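You operate a simulated robot arm through the tools that you are given. There is no shell and no other tool. Be economical: measure what you need, move in short steps, check, and stop when the job is done.

You run a simulated two-armed robot. Do the job below in one go: nothing can be reset, and whatever is moved stays where it is left.

Task
Take the knob off the lilac support pad and store it in the small-parts box.
Fine: box lid on the mat while you work, then seated again; support pad in the out tray.

It is judged by the outcome, as a careful person would: the job done as asked, and still so three seconds after it is handed in. It fails if anything else is knocked over, pushed out of place, dropped, spilled or broken. Lids that push on must go on centred and level and be pressed home; caps that screw on are set level and turned clockwise until they are tight.

Robot
Two 7-joint arms with two-finger parallel grippers on one trunk, on a base that drives. Base frame: it is fixed to the floor where the robot stands at the start and does not move with it; the origin is under the middle of the robot, x ahead of it, y to its left, z up; the surface under the hand at the start is at about z = 70. Readings come in cm, degrees, newtons and seconds.
The left shoulder is at the start at [5, 16.8, 108.2], the right one opposite. With the tool pointing down near the work surface each hand reaches from about 10 to 66 cm from the robot's upright axis, wherever it stands, measured 20 degrees to its own side. Places, roughly: box [50, 0, 70]; out tray [60, -60, 70]; work mat [60, 20, 70]. Payload 1.57 kg a hand.
The tool frame of a hand sits at the grasp point between the pads (the TCP): z along the fingers, y along the line on which they close. The tips reach 3 cm beyond it. The gripper opens to 8 cm. The fingers are 1.7 cm wide and 1.2 cm thick; the gripper's body (4 by 8.2 cm) begins 8 cm behind the TCP.
Orientation is that of the tool frame in the base frame, as a unit quaternion [w, x, y, z]. With the fingers straight down and closing along the base's y, the tool's x points along the base's -x, its y along +y and its z along -z.

Tools
- The arms move only by the tool apply_moves. It takes "left_commands", "right_commands" or both (then of equal length, played together; a hand with none holds still); each is text: rows parted by semicolons, each of 7 numbers parted by spaces: the opening in per cent of the stroke, from 0 (shut) to 100 (fully open), then the shift along the tool's x, y, z in mm, then the turn, a rotation vector about the tool's x, y, z in degrees. In form: grip tx ty tz rx ry rz; .... A call has 1 to 20 rows; each row is the pose to reach, as a shift and turn from the pose commanded when the call began, along the tool's axes at that moment. Rows are played at 5 a second. More than 5 cm and 8.6 degrees between two rows, or a gripper value outside its range, and nothing of the call is played. A pose out of reach is approached as far as the arm can. The call stops where the force on the tool passes 40 N (or 10 N more than at its start, if that is more) or the arm is blocked; 0.2 s more then pass. Each finger travels about 4.5 cm/s and halts on what it meets, pressing with about 21 N; the grip force reading is that of the motor and also rises with nothing between the fingers. The clock runs only during rows and for 0.2 s after the last one: add rows that repeat a pose to give the fingers time. It gives the time, the measured TCP pose, the force on the tool (base axes), the opening and the grip force at its end, in the units of the frame above (readings bear some noise), with the torque about the TCP (base axes, N m) and any sound that the robot's microphone picked up, and new pictures: "show" is both (left out), scene, wrist or none (wrist: the cameras of the hands that moved).
- Cameras (640 x 400 px; columns grow to the right, rows downward): "scene" is now at [12.23, -0.08, 128.09]; the picture's right is [0.00, -1.00, 0.00], its down [-0.70, -0.00, -0.72] and it looks along [0.72, 0.00, -0.70] (base axes); focal length 264 px, centre (320, 200). "left" rides on the left gripper at [7.2, 0.7, -12.2] in its tool frame; the picture's right is [-0.09, 1.00, 0.00], its down [-0.84, -0.08, -0.54] and it looks along [-0.54, -0.05, 0.84] (tool axes); focal length 238 px, centre (320, 200). "right" rides on the right gripper at [7.2, -0.7, -12.2] in its tool frame; the picture's right is [0.09, 1.00, 0.00], its down [-0.84, 0.08, -0.54] and it looks along [-0.54, 0.05, 0.84] (tool axes); focal length 238 px, centre (320, 200). There is no depth. A picture from a camera that has moved, and an enlarged one, comes with that camera's place and axes in the base frame and with its lens.
- lift_body(by): slides the trunk up (or, below 0, down) by that many cm; the arms and the scene camera ride with it, the base frame stays. It gives what a move gives, with no picture.
- steer(legs): drives the robot by 1 to 6 legs, each [ahead, left, turn to the left] in cm, cm and degrees, along the robot's own axes; the way and the turn of a leg run together, so that a leg with both is an arc; at most 150 cm and 180 degrees a leg. The arms and the cameras ride along, it lands a little off, and it stops where it bumps. It gives what a move gives, and a new picture of the scene camera.
- pan_tilt(pan, tilt): turns the head with the scene camera to pan (to the left, within 80 degrees either way) and tilt (down, from -29 to 69), counted from straight ahead of the robot. It gives what a move gives, and a new picture of the scene camera.
- inspect(camera, box): a new picture of the part [left, top, right, bottom] of that camera's present view, enlarged. It takes no simulated time.
- sign_off(): hands the job in; it is judged then, once.

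Work in short steps. Places have to be worked out from the pictures, the camera data and where the tool is seen: move nearer, look again, correct. Check each grasp and each placing, and mend what went wrong. You have 120 turns and 260 pictures in all, those below and enlarged ones among them. Open the grippers and draw the arms clear of the work before you hand the job in, unless the task says otherwise; then end with one line.

The tools are called after "Request:" as a command line: name --argument value ..., lists and objects as JSON in quotes. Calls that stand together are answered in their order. apply_moves: Moves the arms, as the interface text tells. Its arguments: {"type":"object","properties":{"left_commands":{"type":"string"},"right_commands":{"type":"string"},"show":{"type":"string","enum":["both","scene","wrist","none"]}},"required":[]} The other tools are called the same way: lift_body (by) slides the trunk up or down; steer (legs) drives the base; pan_tilt (pan, tilt) turns the head that bears the scene camera; inspect (camera, box) takes an enlarged picture of a part of a camera's view; sign_off () hands the job in.

At the start:

```text
time_s: 0.0
left_eef_pos: [43.25, 16.08, 100.51]
left_orientation: [0.0, 0.001, 1.0, 0.0]
left_contact_force: [0.5, -0.9, -0.3]
left_wrist_torque: [0.02, 0.02, 0.01]
left_gripper_width: 8.02
left_grasp_force: 0.2
right_eef_pos: [39.27, -12.03, 101.7]
right_orientation: [0.0, 0.0, 1.0, 0.0]
right_contact_force: [-1.0, 0.7, -0.3]
right_wrist_torque: [0.0, 0.01, -0.04]
right_gripper_width: 7.98
right_grasp_force: 0.2
trunk travel left (down, up): [-25.0, 19.3]
robot x, y, heading: [0.09, 0.52, 0.1]
head pan, tilt: [0.0, 44.1]
```

scene: 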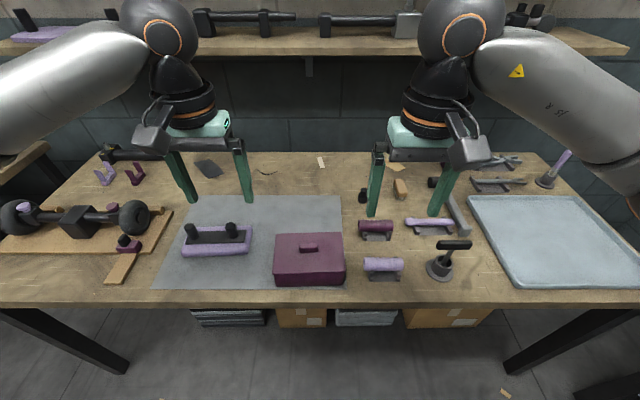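
right: 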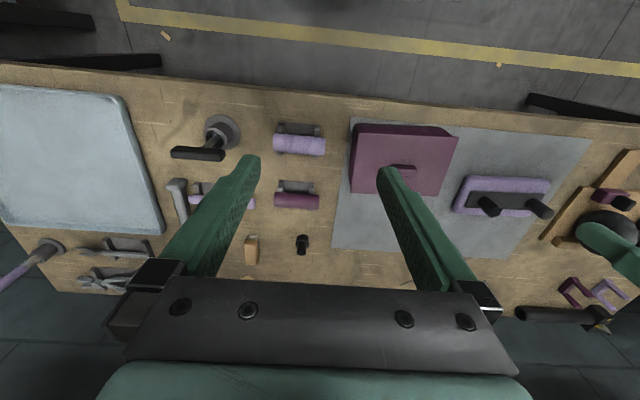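
left: 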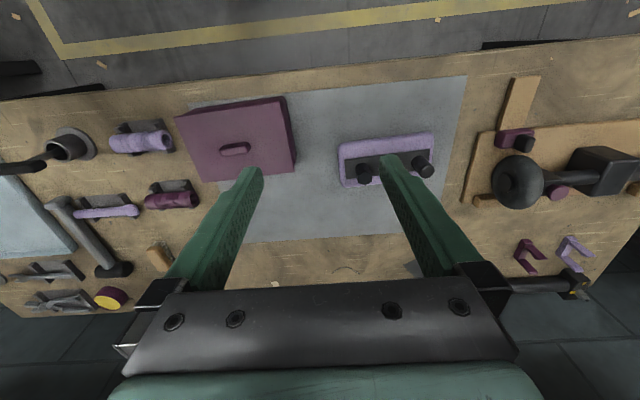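

I start by enlarging the areas around the box, the lilac pad and the tray.

Request:
inspect --camera "scene" --box '[150, 190, 350, 300]'

Request:
inspect --camera "scene" --box '[340, 140, 580, 290]'

Request:
inspect --camera "scene" --box '[0, 140, 200, 290]'

Request:
inspect --camera "left" --box '[160, 60, 480, 220]'

```text
3.20 times, centred on (250, 245) of scene
camera zoom: at [12.23, -0.08, 128.09], right [0.0, -1.0, 0.0], down [-0.7, 0.0, -0.72], along [0.72, 0.0, -0.7], focal length 846 px, centre (544, 56)
```

zoom: 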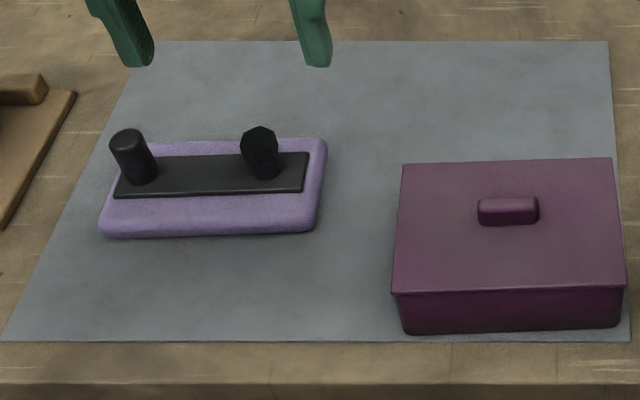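

```text
2.67 times, centred on (460, 215) of scene
camera zoom: at [12.23, -0.08, 128.09], right [0.0, -1.0, 0.0], down [-0.7, 0.0, -0.72], along [0.72, 0.0, -0.7], focal length 705 px, centre (-53, 160)
```

zoom: 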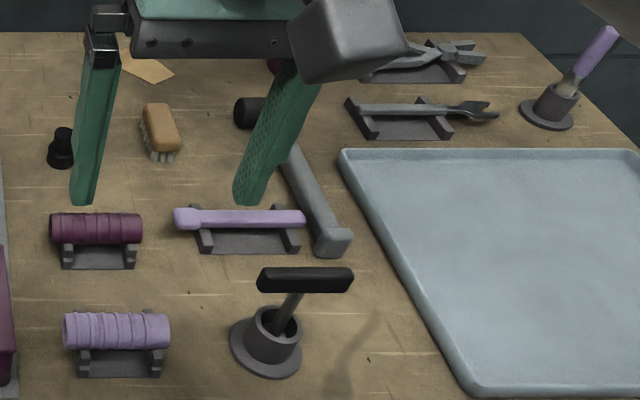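

```text
2.67 times, centred on (100, 215) of scene
camera zoom: at [12.23, -0.08, 128.09], right [0.0, -1.0, 0.0], down [-0.7, 0.0, -0.72], along [0.72, 0.0, -0.7], focal length 705 px, centre (907, 160)
```

zoom: 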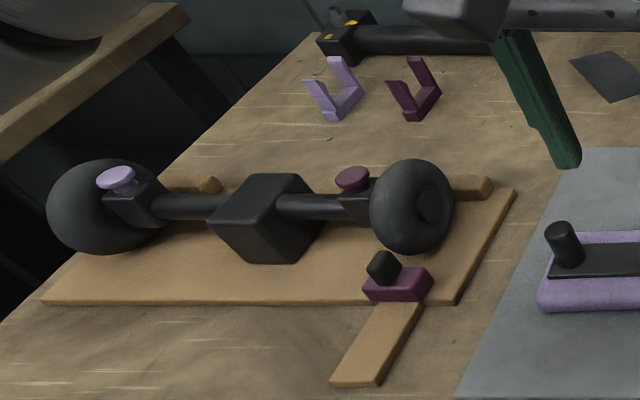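

```text
2.00 times, centred on (320, 140) of left
camera zoom: at [36.12, 16.66, 112.68], right [0.09, 1.0, 0.0], down [0.84, -0.08, 0.54], along [0.54, -0.05, -0.84], focal length 477 px, centre (320, 320)
```

zoom: 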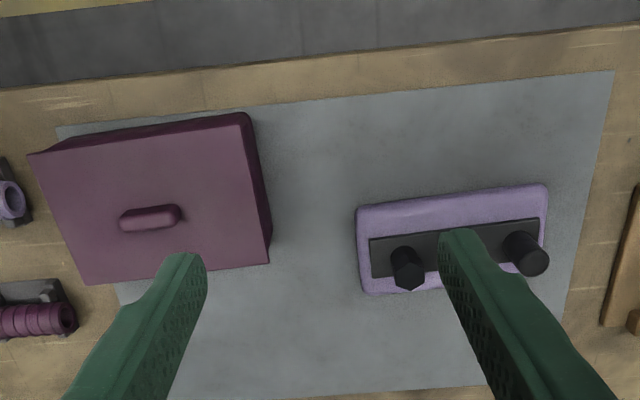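

The lilac pad on the mat carries a black plate with two upright pieces, and there is something lilac on the back shelf too. I look there and bring the left hand above the pad for a closer view.

Request:
pan_tilt --pan 20 --tilt 20

Request:
inspect --camera "left" --box '[320, 110, 460, 200]'

Request:
inspect --camera "left" --box '[450, 60, 640, 300]'

```text
time_s: 0.9
left_eef_pos: [43.13, 16.04, 100.59]
left_orientation: [0.0, -0.001, 1.0, -0.001]
left_contact_force: [-0.1, -1.0, -0.6]
left_wrist_torque: [0.0, 0.01, 0.02]
left_gripper_width: 8.02
left_grasp_force: 0.1
right_eef_pos: [39.26, -12.11, 101.64]
right_orientation: [0.0, 0.0, 1.0, 0.0]
right_contact_force: [0.3, 1.4, 0.2]
right_wrist_torque: [0.0, 0.03, -0.02]
right_gripper_width: 7.99
right_grasp_force: 0.0
trunk travel left (down, up): [-25.0, 19.3]
robot x, y, heading: [-0.02, 0.29, 0.0]
head pan, tilt: [20.0, 20.0]
camera scene: at [12.77, 3.09, 131.82], right [0.34, -0.94, 0.0], down [-0.32, -0.12, -0.94], along [0.88, 0.32, -0.34], focal length 264 px, centre (320, 200)
```

scene: 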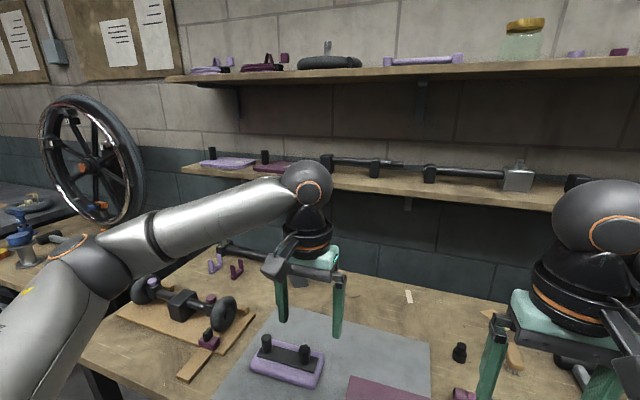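

```text
4.44 times, centred on (390, 155) of left
camera zoom: at [36.12, 16.66, 112.68], right [0.09, 1.0, 0.0], down [0.84, -0.08, 0.54], along [0.54, -0.05, -0.84], focal length 1059 px, centre (9, 400)
```

zoom: 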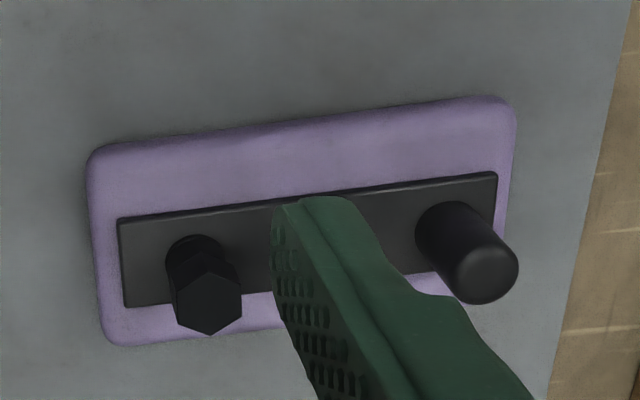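

```text
1.67 times, centred on (545, 180) of left
camera zoom: at [36.12, 16.66, 112.68], right [0.09, 1.0, 0.0], down [0.84, -0.08, 0.54], along [0.54, -0.05, -0.84], focal length 397 px, centre (-55, 233)
```

zoom: 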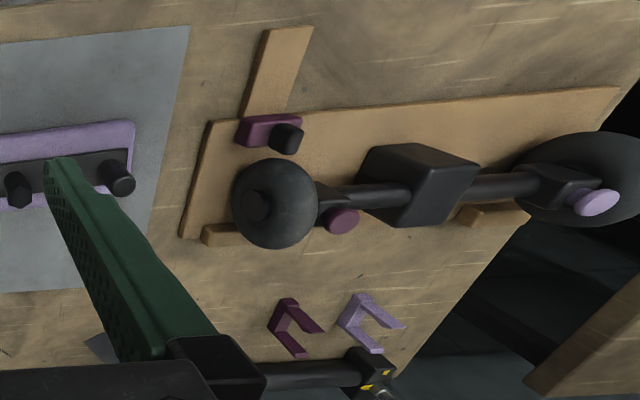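

I enlarge the shelves for reference to similar parts.

Request:
inspect --camera "scene" --box '[170, 30, 410, 190]'

Request:
inspect --camera "scene" --box '[220, 300, 360, 400]'

Request:
inspect --camera "scene" --box '[110, 240, 250, 390]'

```text
2.50 times, centred on (290, 110) of scene
camera zoom: at [12.77, 3.09, 131.82], right [0.34, -0.94, 0.0], down [-0.32, -0.12, -0.94], along [0.88, 0.32, -0.34], focal length 661 px, centre (395, 425)
```

zoom: 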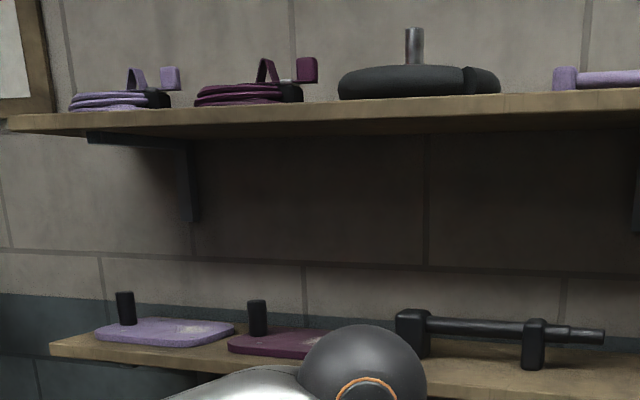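

```text
4.00 times, centred on (290, 350) of scene
camera zoom: at [12.77, 3.09, 131.82], right [0.34, -0.94, 0.0], down [-0.32, -0.12, -0.94], along [0.88, 0.32, -0.34], focal length 1058 px, centre (440, -400)
```

zoom: 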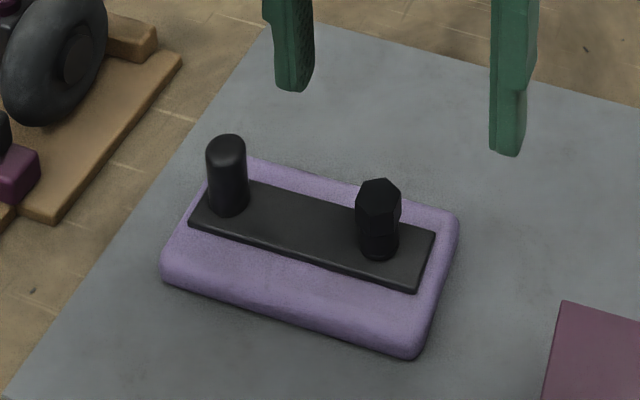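

```text
2.67 times, centred on (180, 315) of scene
camera zoom: at [12.77, 3.09, 131.82], right [0.34, -0.94, 0.0], down [-0.32, -0.12, -0.94], along [0.88, 0.32, -0.34], focal length 705 px, centre (693, -107)
```

zoom: 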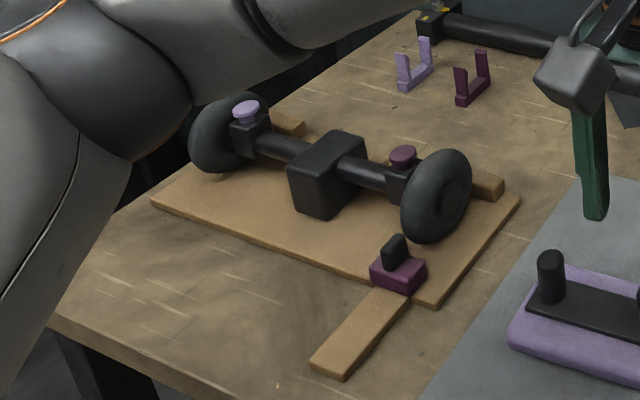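

The pad carries a plain post at its left end and a hex-headed knob at its right end. I estimate the lid handle near [48, 2, 76] and the knob near [55, 22, 76]. I bring the right hand above the lid and the left above the pad for nearer views, with the head back down.

Request:
apply_moves --left_commands "100 -12 20 10 0 0 0; 100 -24 40 20 0 0 0; 100 -36 60 30 0 0 0; 100 -48 80 40 0 0 0; 100 -60 100 50 0 0 0" --right_commands "100 -10 28 16 0 0 0; 100 -20 56 32 0 0 0; 100 -30 84 48 0 0 0; 100 -40 112 64 0 0 0; 100 -50 140 80 0 0 0" --show "wrist"

Request:
pan_tilt --pan 0 --tilt 50

```text
time_s: 2.1
left_eef_pos: [49.33, 26.1, 95.56]
left_orientation: [0.001, 0.0, 1.0, 0.0]
left_contact_force: [-0.1, -0.7, -0.3]
left_wrist_torque: [-0.02, 0.0, -0.03]
left_gripper_width: 8.01
left_grasp_force: 0.0
right_eef_pos: [44.45, 1.77, 93.55]
right_orientation: [0.0, -0.001, 1.0, 0.0]
right_contact_force: [-0.2, 0.4, -0.7]
right_wrist_torque: [0.0, -0.01, -0.01]
right_gripper_width: 8.01
right_grasp_force: 0.1
trunk travel left (down, up): [-25.0, 19.3]
robot x, y, heading: [-0.31, 0.16, 0.2]
head pan, tilt: [20.0, 20.0]
camera right: at [37.26, 1.06, 105.5], right [-0.09, 1.0, 0.0], down [0.84, 0.08, 0.54], along [0.54, 0.05, -0.84], focal length 238 px, centre (320, 200)
camera left: at [42.27, 26.7, 107.74], right [0.09, 1.0, 0.0], down [0.84, -0.08, 0.54], along [0.54, -0.05, -0.84], focal length 238 px, centre (320, 200)
```

right: 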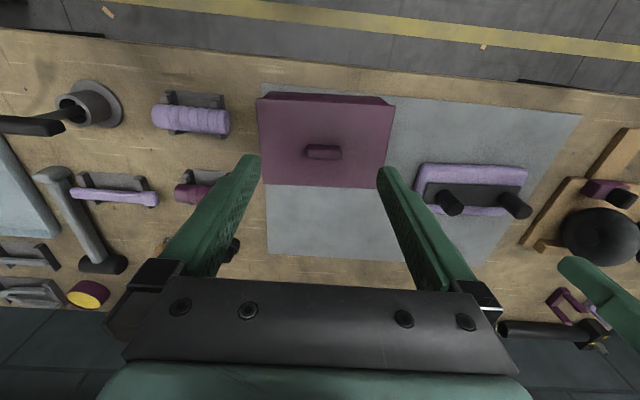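
left: 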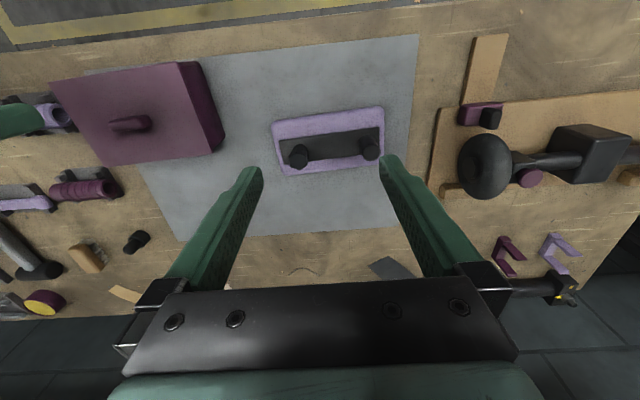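

```text
time_s: 3.0
left_eef_pos: [49.32, 26.05, 95.62]
left_orientation: [0.001, 0.0, 1.0, -0.001]
left_contact_force: [0.0, 0.0, 0.3]
left_wrist_torque: [0.02, 0.01, 0.01]
left_gripper_width: 8.0
left_grasp_force: 0.1
right_eef_pos: [44.35, 1.69, 93.52]
right_orientation: [0.0, -0.001, 1.0, -0.001]
right_contact_force: [0.3, -0.3, 0.6]
right_wrist_torque: [-0.02, 0.03, -0.04]
right_gripper_width: 7.99
right_grasp_force: 0.1
trunk travel left (down, up): [-25.0, 19.3]
robot x, y, heading: [0.0, -0.14, -0.0]
head pan, tilt: [0.0, 50.0]
camera scene: at [11.72, -0.09, 127.27], right [0.0, -1.0, 0.0], down [-0.77, 0.0, -0.64], along [0.64, 0.0, -0.77], focal length 264 px, centre (320, 200)
```

scene: 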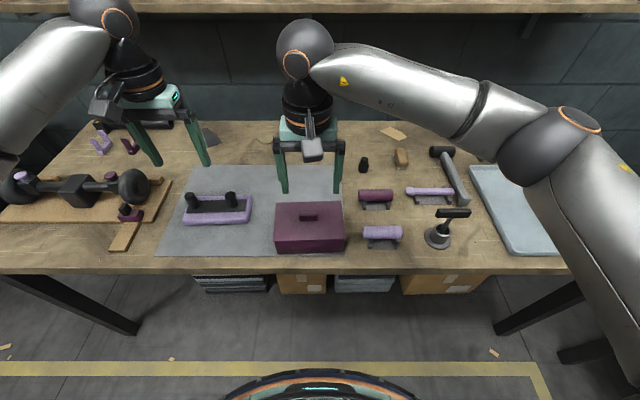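

The handle triangulates to about [48.2, 2.4, 77.5]. I lower the right hand over it to z 84 and check.

Request:
apply_moves --right_commands "100 -20 3 35 0 0 0; 100 -39 7 65 0 0 0; 100 -39 7 95 0 0 0; 100 -39 7 95 0 0 0" --show "both"

```text
time_s: 4.0
left_eef_pos: [49.52, 26.08, 95.73]
left_orientation: [0.0, 0.0, 1.0, -0.002]
left_contact_force: [0.4, -0.2, 1.0]
left_wrist_torque: [0.01, 0.02, 0.01]
left_gripper_width: 7.99
left_grasp_force: 0.0
right_eef_pos: [48.18, 2.54, 84.04]
right_orientation: [0.0, 0.0, 1.0, -0.001]
right_contact_force: [0.5, 1.0, 0.5]
right_wrist_torque: [-0.02, 0.0, 0.01]
right_gripper_width: 7.99
right_grasp_force: 0.0
trunk travel left (down, up): [-25.0, 19.3]
robot x, y, heading: [0.05, -0.28, 0.2]
head pan, tilt: [0.0, 50.0]
camera scene: at [11.72, -0.09, 127.27], right [0.0, -1.0, 0.0], down [-0.77, 0.0, -0.64], along [0.64, 0.0, -0.77], focal length 264 px, centre (320, 200)
camera right: at [41.1, 1.85, 96.03], right [-0.09, 1.0, 0.0], down [0.84, 0.08, 0.54], along [0.54, 0.05, -0.84], focal length 238 px, centre (320, 200)
```

scene: 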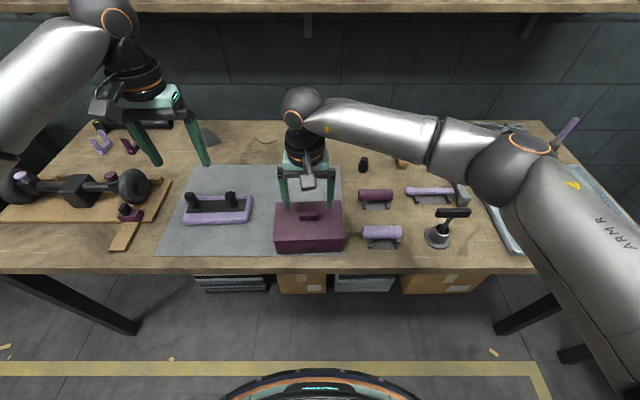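
right: 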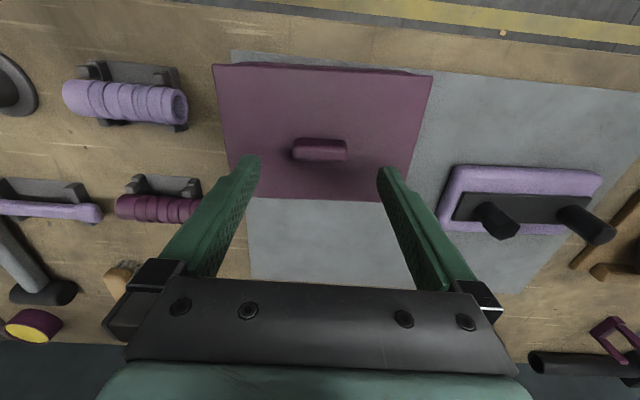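

The handle is centred under the fingers but yawed about +4.5° relative to base y. I turn to match and lower to straddle it, then close.

Request:
apply_moves --right_commands "100 0 0 20 0 0 -4.5; 100 0 0 40 0 0 -4.5; 100 0 0 40 0 0 -4.5; 60 0 0 40 0 0 -4.5; 40 0 0 40 0 0 -4.5; 20 0 0 40 0 0 -4.5; 20 0 0 40 0 0 -4.5; 20 0 0 40 0 0 -4.5" --show "both"

```text
time_s: 5.8
left_eef_pos: [49.38, 25.99, 95.53]
left_orientation: [0.001, 0.0, 1.0, -0.001]
left_contact_force: [-0.1, 0.9, -0.1]
left_wrist_torque: [0.0, 0.01, -0.02]
left_gripper_width: 7.99
left_grasp_force: 0.0
right_eef_pos: [48.23, 2.62, 80.12]
right_orientation: [0.0, -0.04, 0.999, 0.0]
right_contact_force: [-0.5, -0.9, 0.1]
right_wrist_torque: [-0.03, -0.01, 0.02]
right_gripper_width: 4.3
right_grasp_force: 21.5
trunk travel left (down, up): [-25.0, 19.3]
robot x, y, heading: [0.2, -0.0, -0.3]
head pan, tilt: [0.0, 50.0]
camera scene: at [11.72, -0.09, 127.26], right [0.0, -1.0, 0.0], down [-0.77, 0.0, -0.64], along [0.64, 0.0, -0.77], focal length 264 px, centre (320, 200)
camera right: at [41.12, 1.31, 92.11], right [-0.17, 0.99, 0.0], down [0.83, 0.14, 0.54], along [0.53, 0.09, -0.84], focal length 238 px, centre (320, 200)
```

scene: 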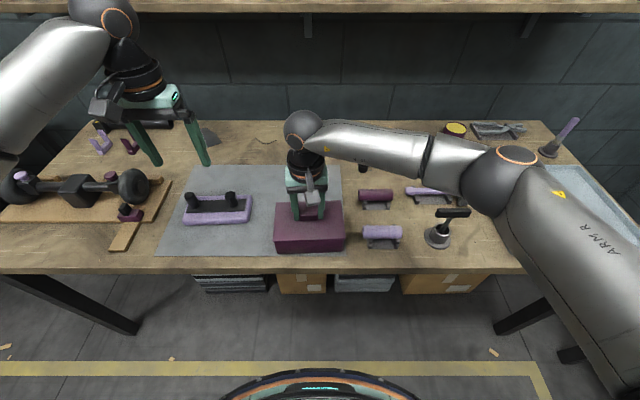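
right: 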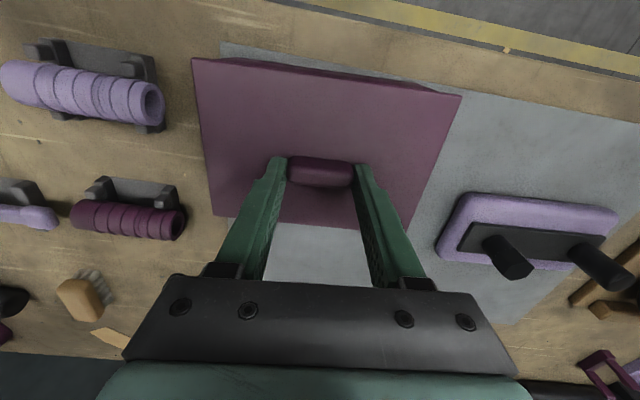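

The handle is gripped (4.3 cm). I lift straight up slowly.

Request:
apply_moves --right_commands "20 0 0 -10 0 0 0; 20 0 0 -25 0 0 0; 20 0 0 -50 0 0 0; 20 0 0 -80 0 0 0; 20 0 0 -80 0 0 0" --show "both"

```text
time_s: 7.0
left_eef_pos: [49.4, 25.96, 95.69]
left_orientation: [0.001, 0.0, 1.0, -0.001]
left_contact_force: [0.5, 0.1, 0.0]
left_wrist_torque: [0.02, -0.01, -0.02]
left_gripper_width: 8.01
left_grasp_force: 0.0
right_eef_pos: [48.17, 2.6, 88.12]
right_orientation: [0.001, -0.039, 0.999, -0.001]
right_contact_force: [0.1, -0.3, 1.4]
right_wrist_torque: [-0.02, -0.02, 0.03]
right_gripper_width: 1.62
right_grasp_force: 0.0
trunk travel left (down, up): [-25.0, 19.3]
robot x, y, heading: [0.06, 0.06, -0.1]
head pan, tilt: [0.0, 50.0]
camera scene: at [11.72, -0.09, 127.26], right [0.0, -1.0, 0.0], down [-0.77, 0.0, -0.64], along [0.64, 0.0, -0.77], focal length 264 px, centre (320, 200)
camera right: at [41.13, 1.29, 100.21], right [-0.17, 0.99, 0.0], down [0.83, 0.14, 0.54], along [0.53, 0.09, -0.84], focal length 238 px, centre (320, 200)
```

scene: 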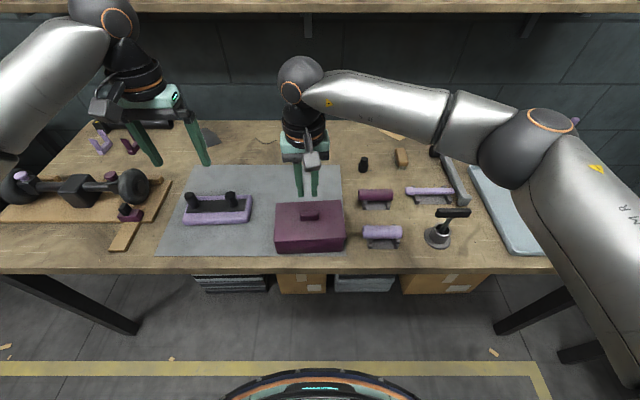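
right: 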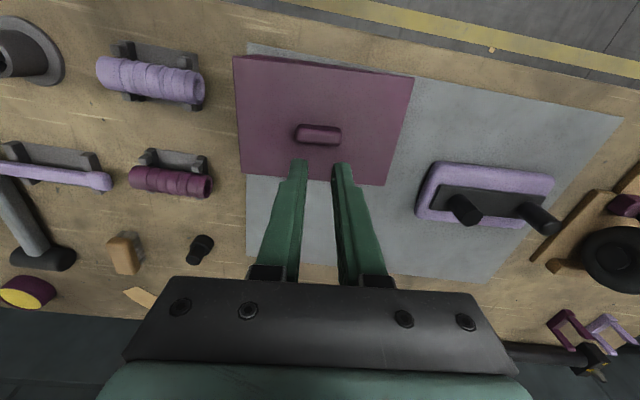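

The grip slipped: the lid is a push fit and I held only the handle's top. I go down again until the tips touch the lid, so the pads hold it as deep as possible.

Request:
apply_moves --right_commands "80 0 -1 0 0 0 0.5; 85 0 -1 0 0 0 1; 85 0 -1 40 0 0 1; 85 0 -1 75 0 0 1; 85 0 -1 82 0 0 1; 85 0 -1 88 0 0 1; 85 0 -1 94 0 0 1; 85 0 -1 100 0 0 1" --show "wrist"

```text
time_s: 8.7
left_eef_pos: [49.2, 25.94, 95.56]
left_orientation: [0.001, 0.0, 1.0, 0.0]
left_contact_force: [1.0, -0.1, -1.1]
left_wrist_torque: [0.01, 0.01, 0.01]
left_gripper_width: 8.0
left_grasp_force: 0.1
right_eef_pos: [48.31, 2.51, 79.81]
right_orientation: [0.003, -0.03, 1.0, 0.002]
right_contact_force: [-7.0, -3.8, 17.8]
right_wrist_torque: [-0.5, 0.26, -0.27]
right_gripper_width: 6.78
right_grasp_force: 0.2
trunk travel left (down, up): [-25.0, 19.3]
robot x, y, heading: [0.15, 0.25, 0.1]
head pan, tilt: [0.0, 50.0]
stopped in row 8 (right hand): the force on the tool passed its limit at 46 N (the readings are from after the stop); the commanded pose is now the measured one
camera right: at [41.14, 1.25, 91.76], right [-0.15, 0.99, 0.0], down [0.83, 0.13, 0.55], along [0.54, 0.09, -0.84], focal length 238 px, centre (320, 200)
```

right: 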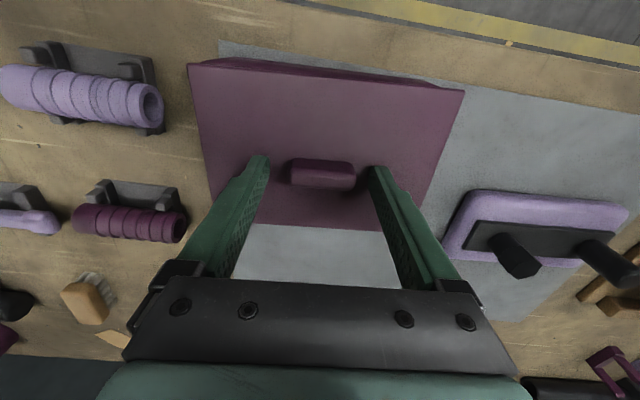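

The lid top is at z≈76.8. I grip with tips just off the surface and lift gently in small increments, watching the force.

Request:
apply_moves --right_commands "60 0 0 -1 0 0 0; 30 0 0 -1 0 0 0; 0 0 0 -1 0 0 0; 0 0 0 -1 0 0 0; 0 0 0 -2 0 0 0; 0 0 0 -3 0 0 0; 0 0 0 -4 0 0 0; 0 0 0 -5 0 0 0" --show "wrist"

```text
time_s: 10.5
left_eef_pos: [49.24, 25.93, 95.57]
left_orientation: [0.001, 0.0, 1.0, -0.001]
left_contact_force: [0.1, -0.3, 0.9]
left_wrist_torque: [0.02, -0.02, 0.0]
left_gripper_width: 7.98
left_grasp_force: 0.2
right_eef_pos: [48.24, 2.4, 79.71]
right_orientation: [0.001, -0.03, 1.0, -0.001]
right_contact_force: [-1.5, 1.8, 5.1]
right_wrist_torque: [0.21, 0.0, 0.01]
right_gripper_width: 4.32
right_grasp_force: 21.0
trunk travel left (down, up): [-25.0, 19.3]
robot x, y, heading: [0.01, 0.22, 0.1]
head pan, tilt: [0.0, 50.0]
camera right: at [41.17, 1.23, 91.83], right [-0.15, 0.99, 0.0], down [0.83, 0.13, 0.54], along [0.54, 0.08, -0.84], focal length 238 px, centre (320, 200)
```

right: 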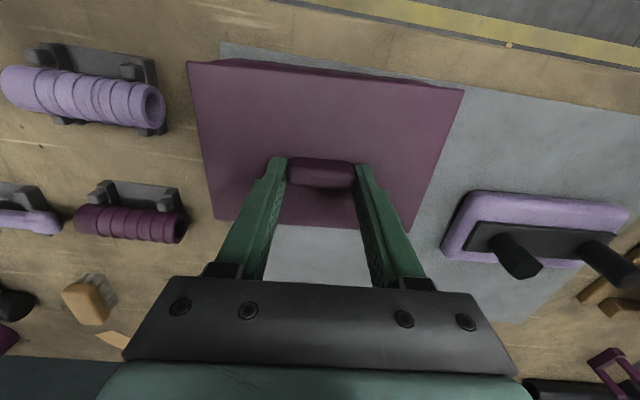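

Now 79.7 with still a slight push upward on the tool; I keep lifting slowly.

Request:
apply_moves --right_commands "0 0 0 -1 0 0 0; 0 0 0 -2 0 0 0; 0 0 0 -3 0 0 0; 0 0 0 -4 0 0 0; 0 0 0 -5 0 0 0; 0 0 0 -6 0 0 0" --show "wrist"

```text
time_s: 11.9
left_eef_pos: [49.38, 25.92, 95.51]
left_orientation: [0.0, 0.0, 1.0, -0.001]
left_contact_force: [0.5, 0.9, -0.1]
left_wrist_torque: [-0.01, 0.01, -0.01]
left_gripper_width: 7.99
left_grasp_force: 0.1
right_eef_pos: [48.34, 2.35, 80.58]
right_orientation: [0.002, -0.031, 1.0, 0.001]
right_contact_force: [0.4, -0.3, -0.4]
right_wrist_torque: [-0.02, -0.01, 0.0]
right_gripper_width: 4.31
right_grasp_force: 20.8
trunk travel left (down, up): [-25.0, 19.3]
robot x, y, heading: [0.1, 0.5, 0.1]
head pan, tilt: [0.0, 50.0]
camera right: at [41.26, 1.23, 92.54], right [-0.15, 0.99, 0.0], down [0.83, 0.13, 0.55], along [0.54, 0.08, -0.84], focal length 238 px, centre (320, 200)
```

right: 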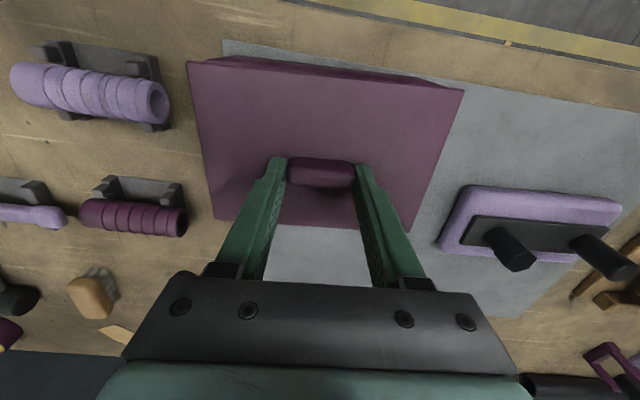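

The lid is staying with the hand while the surroundings recede: it has come loose. I continue up and check in the scene that the box stays behind.

Request:
apply_moves --right_commands "0 0 0 -4 0 0 0; 0 0 0 -10 0 0 0; 0 0 0 -18 0 0 0; 0 0 0 -28 0 0 0; 0 0 0 -40 0 0 0; 0 0 0 -50 0 0 0" --show "both"

```text
time_s: 13.3
left_eef_pos: [49.36, 25.92, 95.64]
left_orientation: [0.0, 0.0, 1.0, 0.0]
left_contact_force: [0.3, 0.1, 0.7]
left_wrist_torque: [0.03, 0.02, -0.01]
left_gripper_width: 7.99
left_grasp_force: 0.1
right_eef_pos: [48.32, 2.26, 85.51]
right_orientation: [0.003, -0.031, 1.0, 0.001]
right_contact_force: [0.1, -0.8, -0.5]
right_wrist_torque: [-0.01, 0.01, 0.04]
right_gripper_width: 4.31
right_grasp_force: 20.8
trunk travel left (down, up): [-25.0, 19.3]
robot x, y, heading: [-0.2, -0.15, 0.1]
head pan, tilt: [0.0, 50.0]
camera scene: at [11.71, -0.11, 127.26], right [0.0, -1.0, 0.0], down [-0.77, 0.0, -0.64], along [0.64, 0.0, -0.77], focal length 264 px, centre (320, 200)
camera right: at [41.22, 1.15, 97.53], right [-0.15, 0.99, 0.0], down [0.83, 0.13, 0.55], along [0.54, 0.08, -0.84], focal length 238 px, centre (320, 200)
```

scene: 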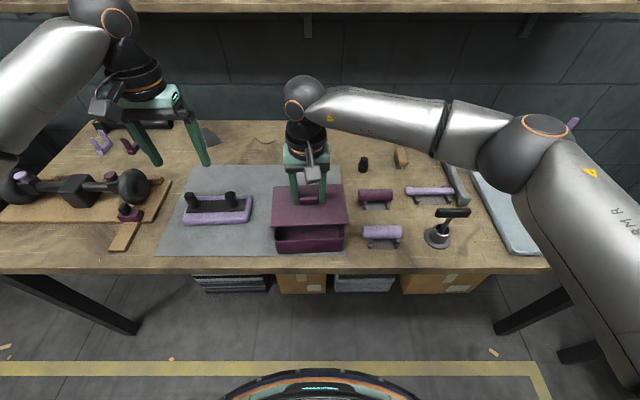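
right: 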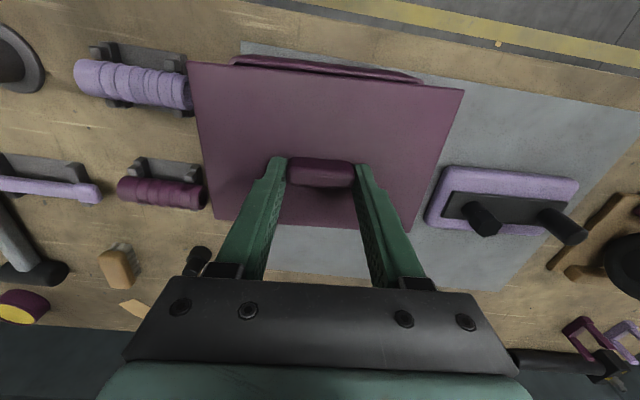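

The lid is off and the box stayed put. I carry it behind the box over the free mat, around [62, 3], staying high.

Request:
apply_moves --right_commands "0 -25 0 -20 0 0 0; 0 -60 0 -20 0 0 0; 0 -100 0 -20 0 0 0; 0 -137 -1 -20 0 0 0; 0 -137 -1 20 0 0 0; 0 -137 -1 50 0 0 0; 0 -137 -1 80 0 0 0; 0 -137 -1 80 0 0 0" --show "both"

```text
time_s: 15.1
left_eef_pos: [49.25, 26.01, 95.63]
left_orientation: [0.001, 0.001, 1.0, -0.001]
left_contact_force: [-0.4, -0.2, 1.3]
left_wrist_torque: [-0.01, -0.02, -0.02]
left_gripper_width: 8.0
left_grasp_force: 0.1
right_eef_pos: [57.47, 0.98, 80.33]
right_orientation: [0.005, -0.03, 1.0, 0.001]
right_contact_force: [-1.7, 1.4, 14.7]
right_wrist_torque: [-0.04, 0.66, 0.02]
right_gripper_width: 4.34
right_grasp_force: 21.2
right hand out of reach, approached as far as the arm can: row 3, 4, 5, 6, 7, 8
trunk travel left (down, up): [-25.0, 19.3]
robot x, y, heading: [0.19, -0.2, 0.2]
head pan, tilt: [0.0, 50.0]
camera scene: at [11.58, -0.09, 127.31], right [0.0, -1.0, 0.0], down [-0.77, 0.0, -0.64], along [0.64, 0.0, -0.77], focal length 264 px, centre (320, 200)
camera right: at [50.28, -0.27, 92.24], right [-0.15, 0.99, 0.0], down [0.83, 0.13, 0.55], along [0.54, 0.09, -0.84], focal length 238 px, centre (320, 200)
```

scene: 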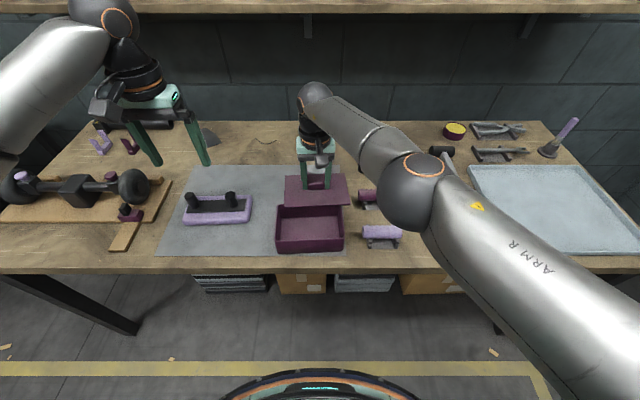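
right: 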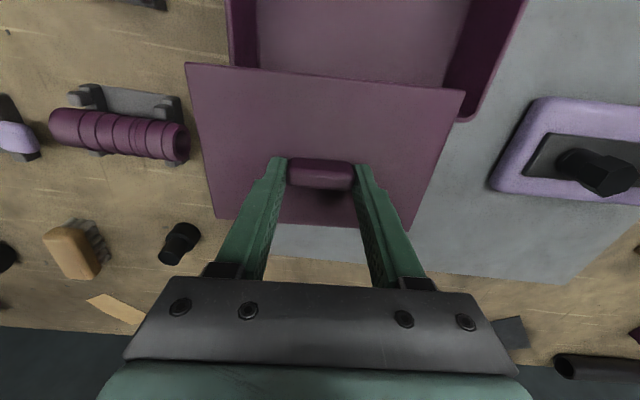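

The arm ran out of reach and the lid came down onto the box's back rim. I raise and retreat at once, then plan to drive the base forward.

Request:
apply_moves --right_commands "0 0 0 -30 0 0 0; 0 0 0 -70 0 0 0; 0 35 0 -80 0 0 0; 0 70 0 -90 0 0 0; 0 70 0 -90 0 0 0" --show "both"

```text
time_s: 16.3
left_eef_pos: [49.33, 25.98, 95.69]
left_orientation: [-0.001, 0.0, 1.0, 0.0]
left_contact_force: [-0.3, 0.3, -0.3]
left_wrist_torque: [0.01, -0.01, 0.04]
left_gripper_width: 8.02
left_grasp_force: 0.2
right_eef_pos: [57.75, 1.05, 89.8]
right_orientation: [0.001, -0.031, 1.0, 0.001]
right_contact_force: [-0.1, -0.2, -0.7]
right_wrist_torque: [-0.01, 0.0, -0.03]
right_gripper_width: 4.34
right_grasp_force: 21.3
right hand out of reach, approached as far as the arm can: row 2, 3, 4, 5
trunk travel left (down, up): [-25.0, 19.3]
robot x, y, heading: [0.24, -0.23, 0.1]
head pan, tilt: [0.0, 50.0]
camera scene: at [11.67, -0.11, 127.27], right [0.0, -1.0, 0.0], down [-0.77, 0.0, -0.64], along [0.64, 0.0, -0.77], focal length 264 px, centre (320, 200)
camera right: at [50.59, -0.23, 101.78], right [-0.15, 0.99, 0.0], down [0.83, 0.13, 0.54], along [0.54, 0.08, -0.84], focal length 238 px, centre (320, 200)
```

scene: 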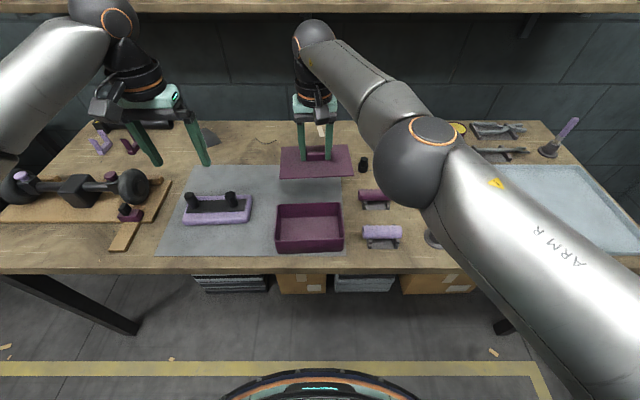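
right: 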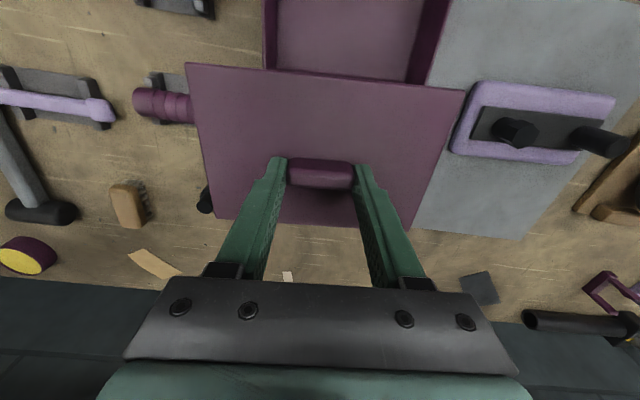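

The box looks unmoved. I bring the hand back within reach before driving.

Request:
apply_moves --right_commands "0 20 0 0 0 0 0; 0 50 0 0 0 0 0; 0 50 0 0 0 0 0" --show "none"

```text
time_s: 17.1
left_eef_pos: [49.4, 26.0, 95.72]
left_orientation: [0.0, 0.0, 1.0, -0.001]
left_contact_force: [-0.4, 0.4, 0.3]
left_wrist_torque: [0.01, 0.01, -0.02]
left_gripper_width: 8.0
left_grasp_force: 0.1
right_eef_pos: [52.84, 0.57, 89.81]
right_orientation: [0.003, -0.029, 1.0, 0.001]
right_contact_force: [-0.2, 0.0, -1.7]
right_wrist_torque: [-0.02, -0.02, 0.04]
right_gripper_width: 4.27
right_grasp_force: 21.2
trunk travel left (down, up): [-25.0, 19.3]
robot x, y, heading: [0.28, -0.02, 0.4]
head pan, tilt: [0.0, 50.0]
```

Both hands are clear and in reach. I drive 8 cm ahead.

Request:
steer --legs '[[8, 0, 0]]'

```text
time_s: 18.1
left_eef_pos: [57.12, 26.05, 95.58]
left_orientation: [-0.001, 0.0, 1.0, -0.001]
left_contact_force: [0.2, 0.9, -1.0]
left_wrist_torque: [-0.02, 0.0, -0.02]
left_gripper_width: 8.01
left_grasp_force: 0.1
right_eef_pos: [60.53, 0.67, 89.82]
right_orientation: [0.002, -0.031, 1.0, 0.001]
right_contact_force: [0.5, 0.3, -0.1]
right_wrist_torque: [0.0, -0.01, 0.01]
right_gripper_width: 4.3
right_grasp_force: 21.4
trunk travel left (down, up): [-25.0, 19.3]
robot x, y, heading: [7.81, -0.0, 0.1]
head pan, tilt: [0.0, 50.0]
camera scene: at [19.51, -0.1, 127.25], right [0.0, -1.0, 0.0], down [-0.77, 0.0, -0.64], along [0.64, 0.0, -0.77], focal length 264 px, centre (320, 200)
```

scene: 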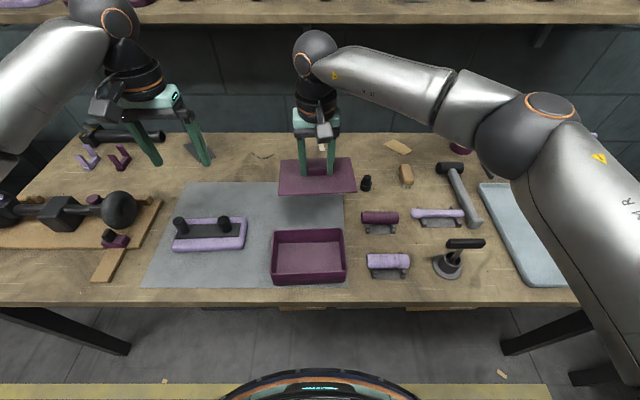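

I shift to about [62.5, 3.2] and lower towards the mat, the last part slowly until contact.

Request:
apply_moves --right_commands "0 -21 24 0 0 0 0; 0 -21 24 45 0 0 0; 0 -21 24 90 0 0 0; 0 -21 24 115 0 0 0; 0 -21 24 125 0 0 0; 0 -21 24 125 0 0 0" --show "both"

```text
time_s: 19.5
left_eef_pos: [57.08, 26.01, 95.54]
left_orientation: [0.0, 0.0, 1.0, -0.002]
left_contact_force: [0.0, -0.3, -0.1]
left_wrist_torque: [0.01, -0.04, -0.02]
left_gripper_width: 7.99
left_grasp_force: 0.0
right_eef_pos: [62.49, 3.36, 77.28]
right_orientation: [0.003, -0.031, 1.0, 0.001]
right_contact_force: [-0.9, 0.2, -0.5]
right_wrist_torque: [0.0, 0.01, 0.04]
right_gripper_width: 4.31
right_grasp_force: 21.0
trunk travel left (down, up): [-25.0, 19.3]
robot x, y, heading: [7.89, -0.39, -0.2]
head pan, tilt: [0.0, 50.0]
camera scene: at [19.44, -0.1, 127.26], right [0.0, -1.0, 0.0], down [-0.77, 0.0, -0.64], along [0.64, 0.0, -0.77], focal length 264 px, centre (320, 200)
camera right: at [55.39, 2.14, 89.29], right [-0.15, 0.99, 0.0], down [0.83, 0.13, 0.55], along [0.54, 0.09, -0.84], focal length 238 px, centre (320, 200)
```

scene: 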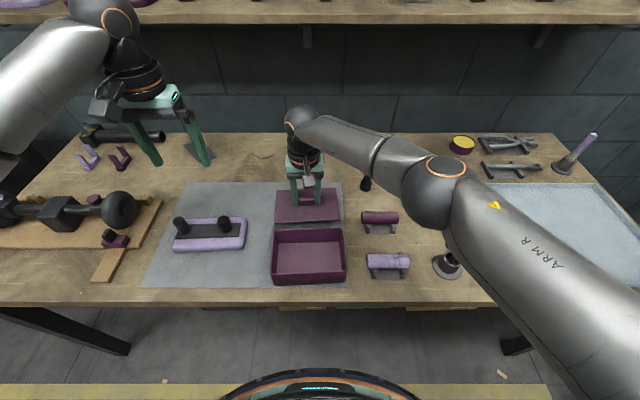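
right: 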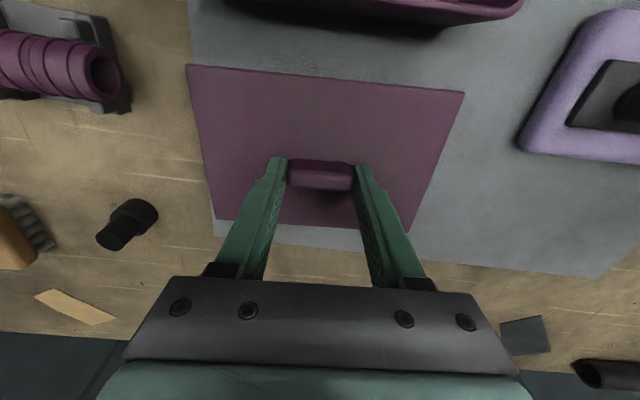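

I nudge 2 cm left, away from the mat's edge, and lower slowly to contact.

Request:
apply_moves --right_commands "0 3 18 0 0 0 0; 0 3 18 12 0 0 0; 0 3 18 20 0 0 0; 0 3 18 25 0 0 0; 0 3 18 29 0 0 0; 0 3 18 33 0 0 0; 0 3 18 37 0 0 0; 0 3 18 41 0 0 0" --show "wrist"

```text
time_s: 21.3
left_eef_pos: [57.03, 26.02, 95.57]
left_orientation: [0.001, 0.0, 1.0, -0.001]
left_contact_force: [-0.5, 0.2, 1.0]
left_wrist_torque: [0.0, 0.0, 0.05]
left_gripper_width: 7.99
left_grasp_force: 0.0
right_eef_pos: [62.18, 5.09, 74.39]
right_orientation: [0.008, -0.032, 0.999, 0.002]
right_contact_force: [-2.1, -1.8, 16.8]
right_wrist_torque: [-0.63, 0.44, -0.13]
right_gripper_width: 4.31
right_grasp_force: 20.8
right hand out of reach, approached as far as the arm can: row 5, 6, 7, 8
trunk travel left (down, up): [-25.0, 19.3]
robot x, y, heading: [7.67, 0.05, 0.1]
head pan, tilt: [0.0, 50.0]
stopped in row 8 (right hand): the force on the tool passed its limit at 45 N (the readings are from after the stop); the commanded pose is now the measured one
camera right: at [54.8, 3.74, 86.27], right [-0.16, 0.99, 0.0], down [0.82, 0.13, 0.56], along [0.55, 0.09, -0.83], focal length 238 px, centre (320, 200)
```

right: 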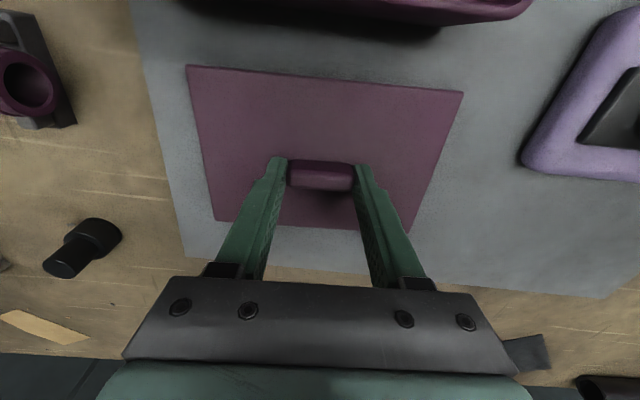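

The lid rests on the mat. I release and rise.

Request:
apply_moves --right_commands "20 0 0 -2 0 0 0; 70 0 0 -2 0 0 0; 90 0 0 -2 0 0 0; 90 0 0 -2 0 0 0; 90 0 0 -30 0 0 0; 90 0 0 -70 0 0 0; 90 30 0 -110 0 0 0; 90 60 0 -150 0 0 0; 90 60 0 -150 0 0 0" --show "both"

```text
time_s: 23.3
left_eef_pos: [57.02, 25.95, 95.57]
left_orientation: [0.0, 0.0, 1.0, 0.0]
left_contact_force: [0.6, -0.9, -0.1]
left_wrist_torque: [-0.03, 0.03, -0.01]
left_gripper_width: 8.0
left_grasp_force: 0.1
right_eef_pos: [56.01, 4.56, 88.98]
right_orientation: [0.007, -0.03, 1.0, 0.003]
right_contact_force: [-0.5, 0.2, 0.4]
right_wrist_torque: [0.02, 0.01, -0.03]
right_gripper_width: 7.19
right_grasp_force: 0.0
trunk travel left (down, up): [-25.0, 19.3]
robot x, y, heading: [7.39, 0.21, 0.2]
head pan, tilt: [0.0, 50.0]
camera scene: at [19.45, -0.09, 127.26], right [0.0, -1.0, 0.0], down [-0.77, 0.0, -0.64], along [0.64, 0.0, -0.77], focal length 264 px, centre (320, 200)
camera right: at [48.66, 3.32, 100.85], right [-0.15, 0.99, 0.0], down [0.82, 0.13, 0.55], along [0.55, 0.09, -0.83], focal length 238 px, centre (320, 200)
```

scene: 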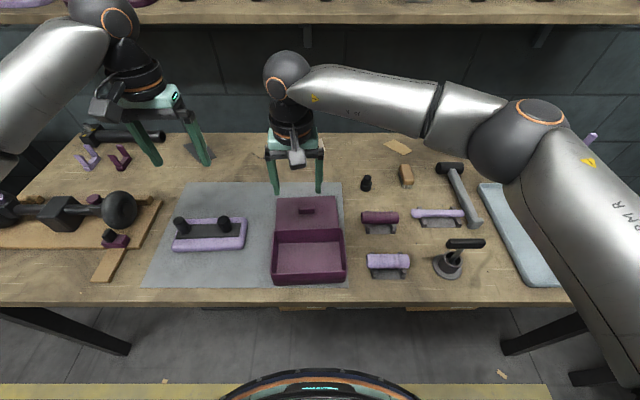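
right: 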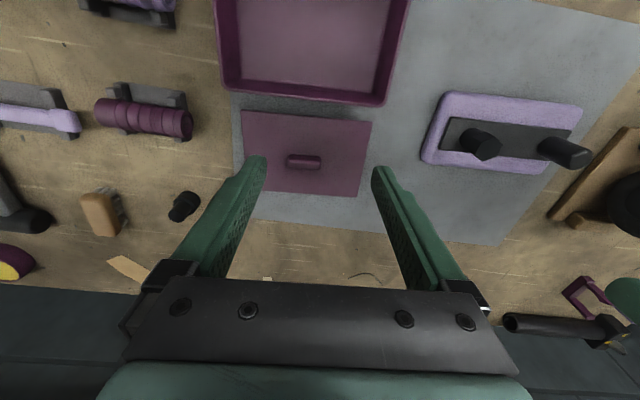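

The lid is set down cleanly on the mat. Now I look at the knob and post through the left wrist camera.

Request:
inspect --camera "left" --box '[220, 40, 440, 180]'

Request:
inspect --camera "right" --box '[410, 70, 600, 190]'

Request:
inspect --camera "scene" --box '[160, 200, 260, 265]'

```text
2.86 times, centred on (330, 110) of left
camera zoom: at [49.96, 26.63, 107.77], right [0.09, 1.0, 0.0], down [0.84, -0.08, 0.54], along [0.54, -0.05, -0.84], focal length 681 px, centre (291, 457)
```

zoom: 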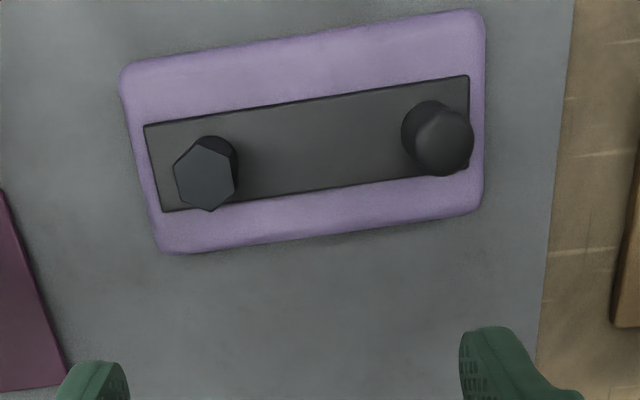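

```text
3.33 times, centred on (505, 130) of right
camera zoom: at [48.66, 3.32, 100.85], right [-0.15, 0.99, 0.0], down [0.82, 0.13, 0.55], along [0.55, 0.09, -0.83], focal length 794 px, centre (-297, 433)
```

zoom: 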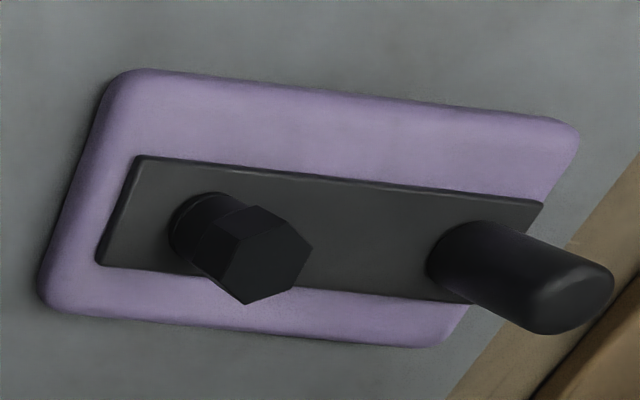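

```text
6.15 times, centred on (210, 232) of scene
camera zoom: at [19.45, -0.09, 127.26], right [0.0, -1.0, 0.0], down [-0.77, 0.0, -0.64], along [0.64, 0.0, -0.77], focal length 1627 px, centre (997, 0)
```

zoom: 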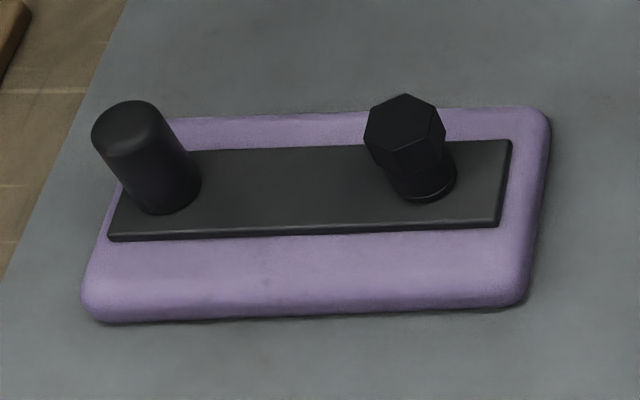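

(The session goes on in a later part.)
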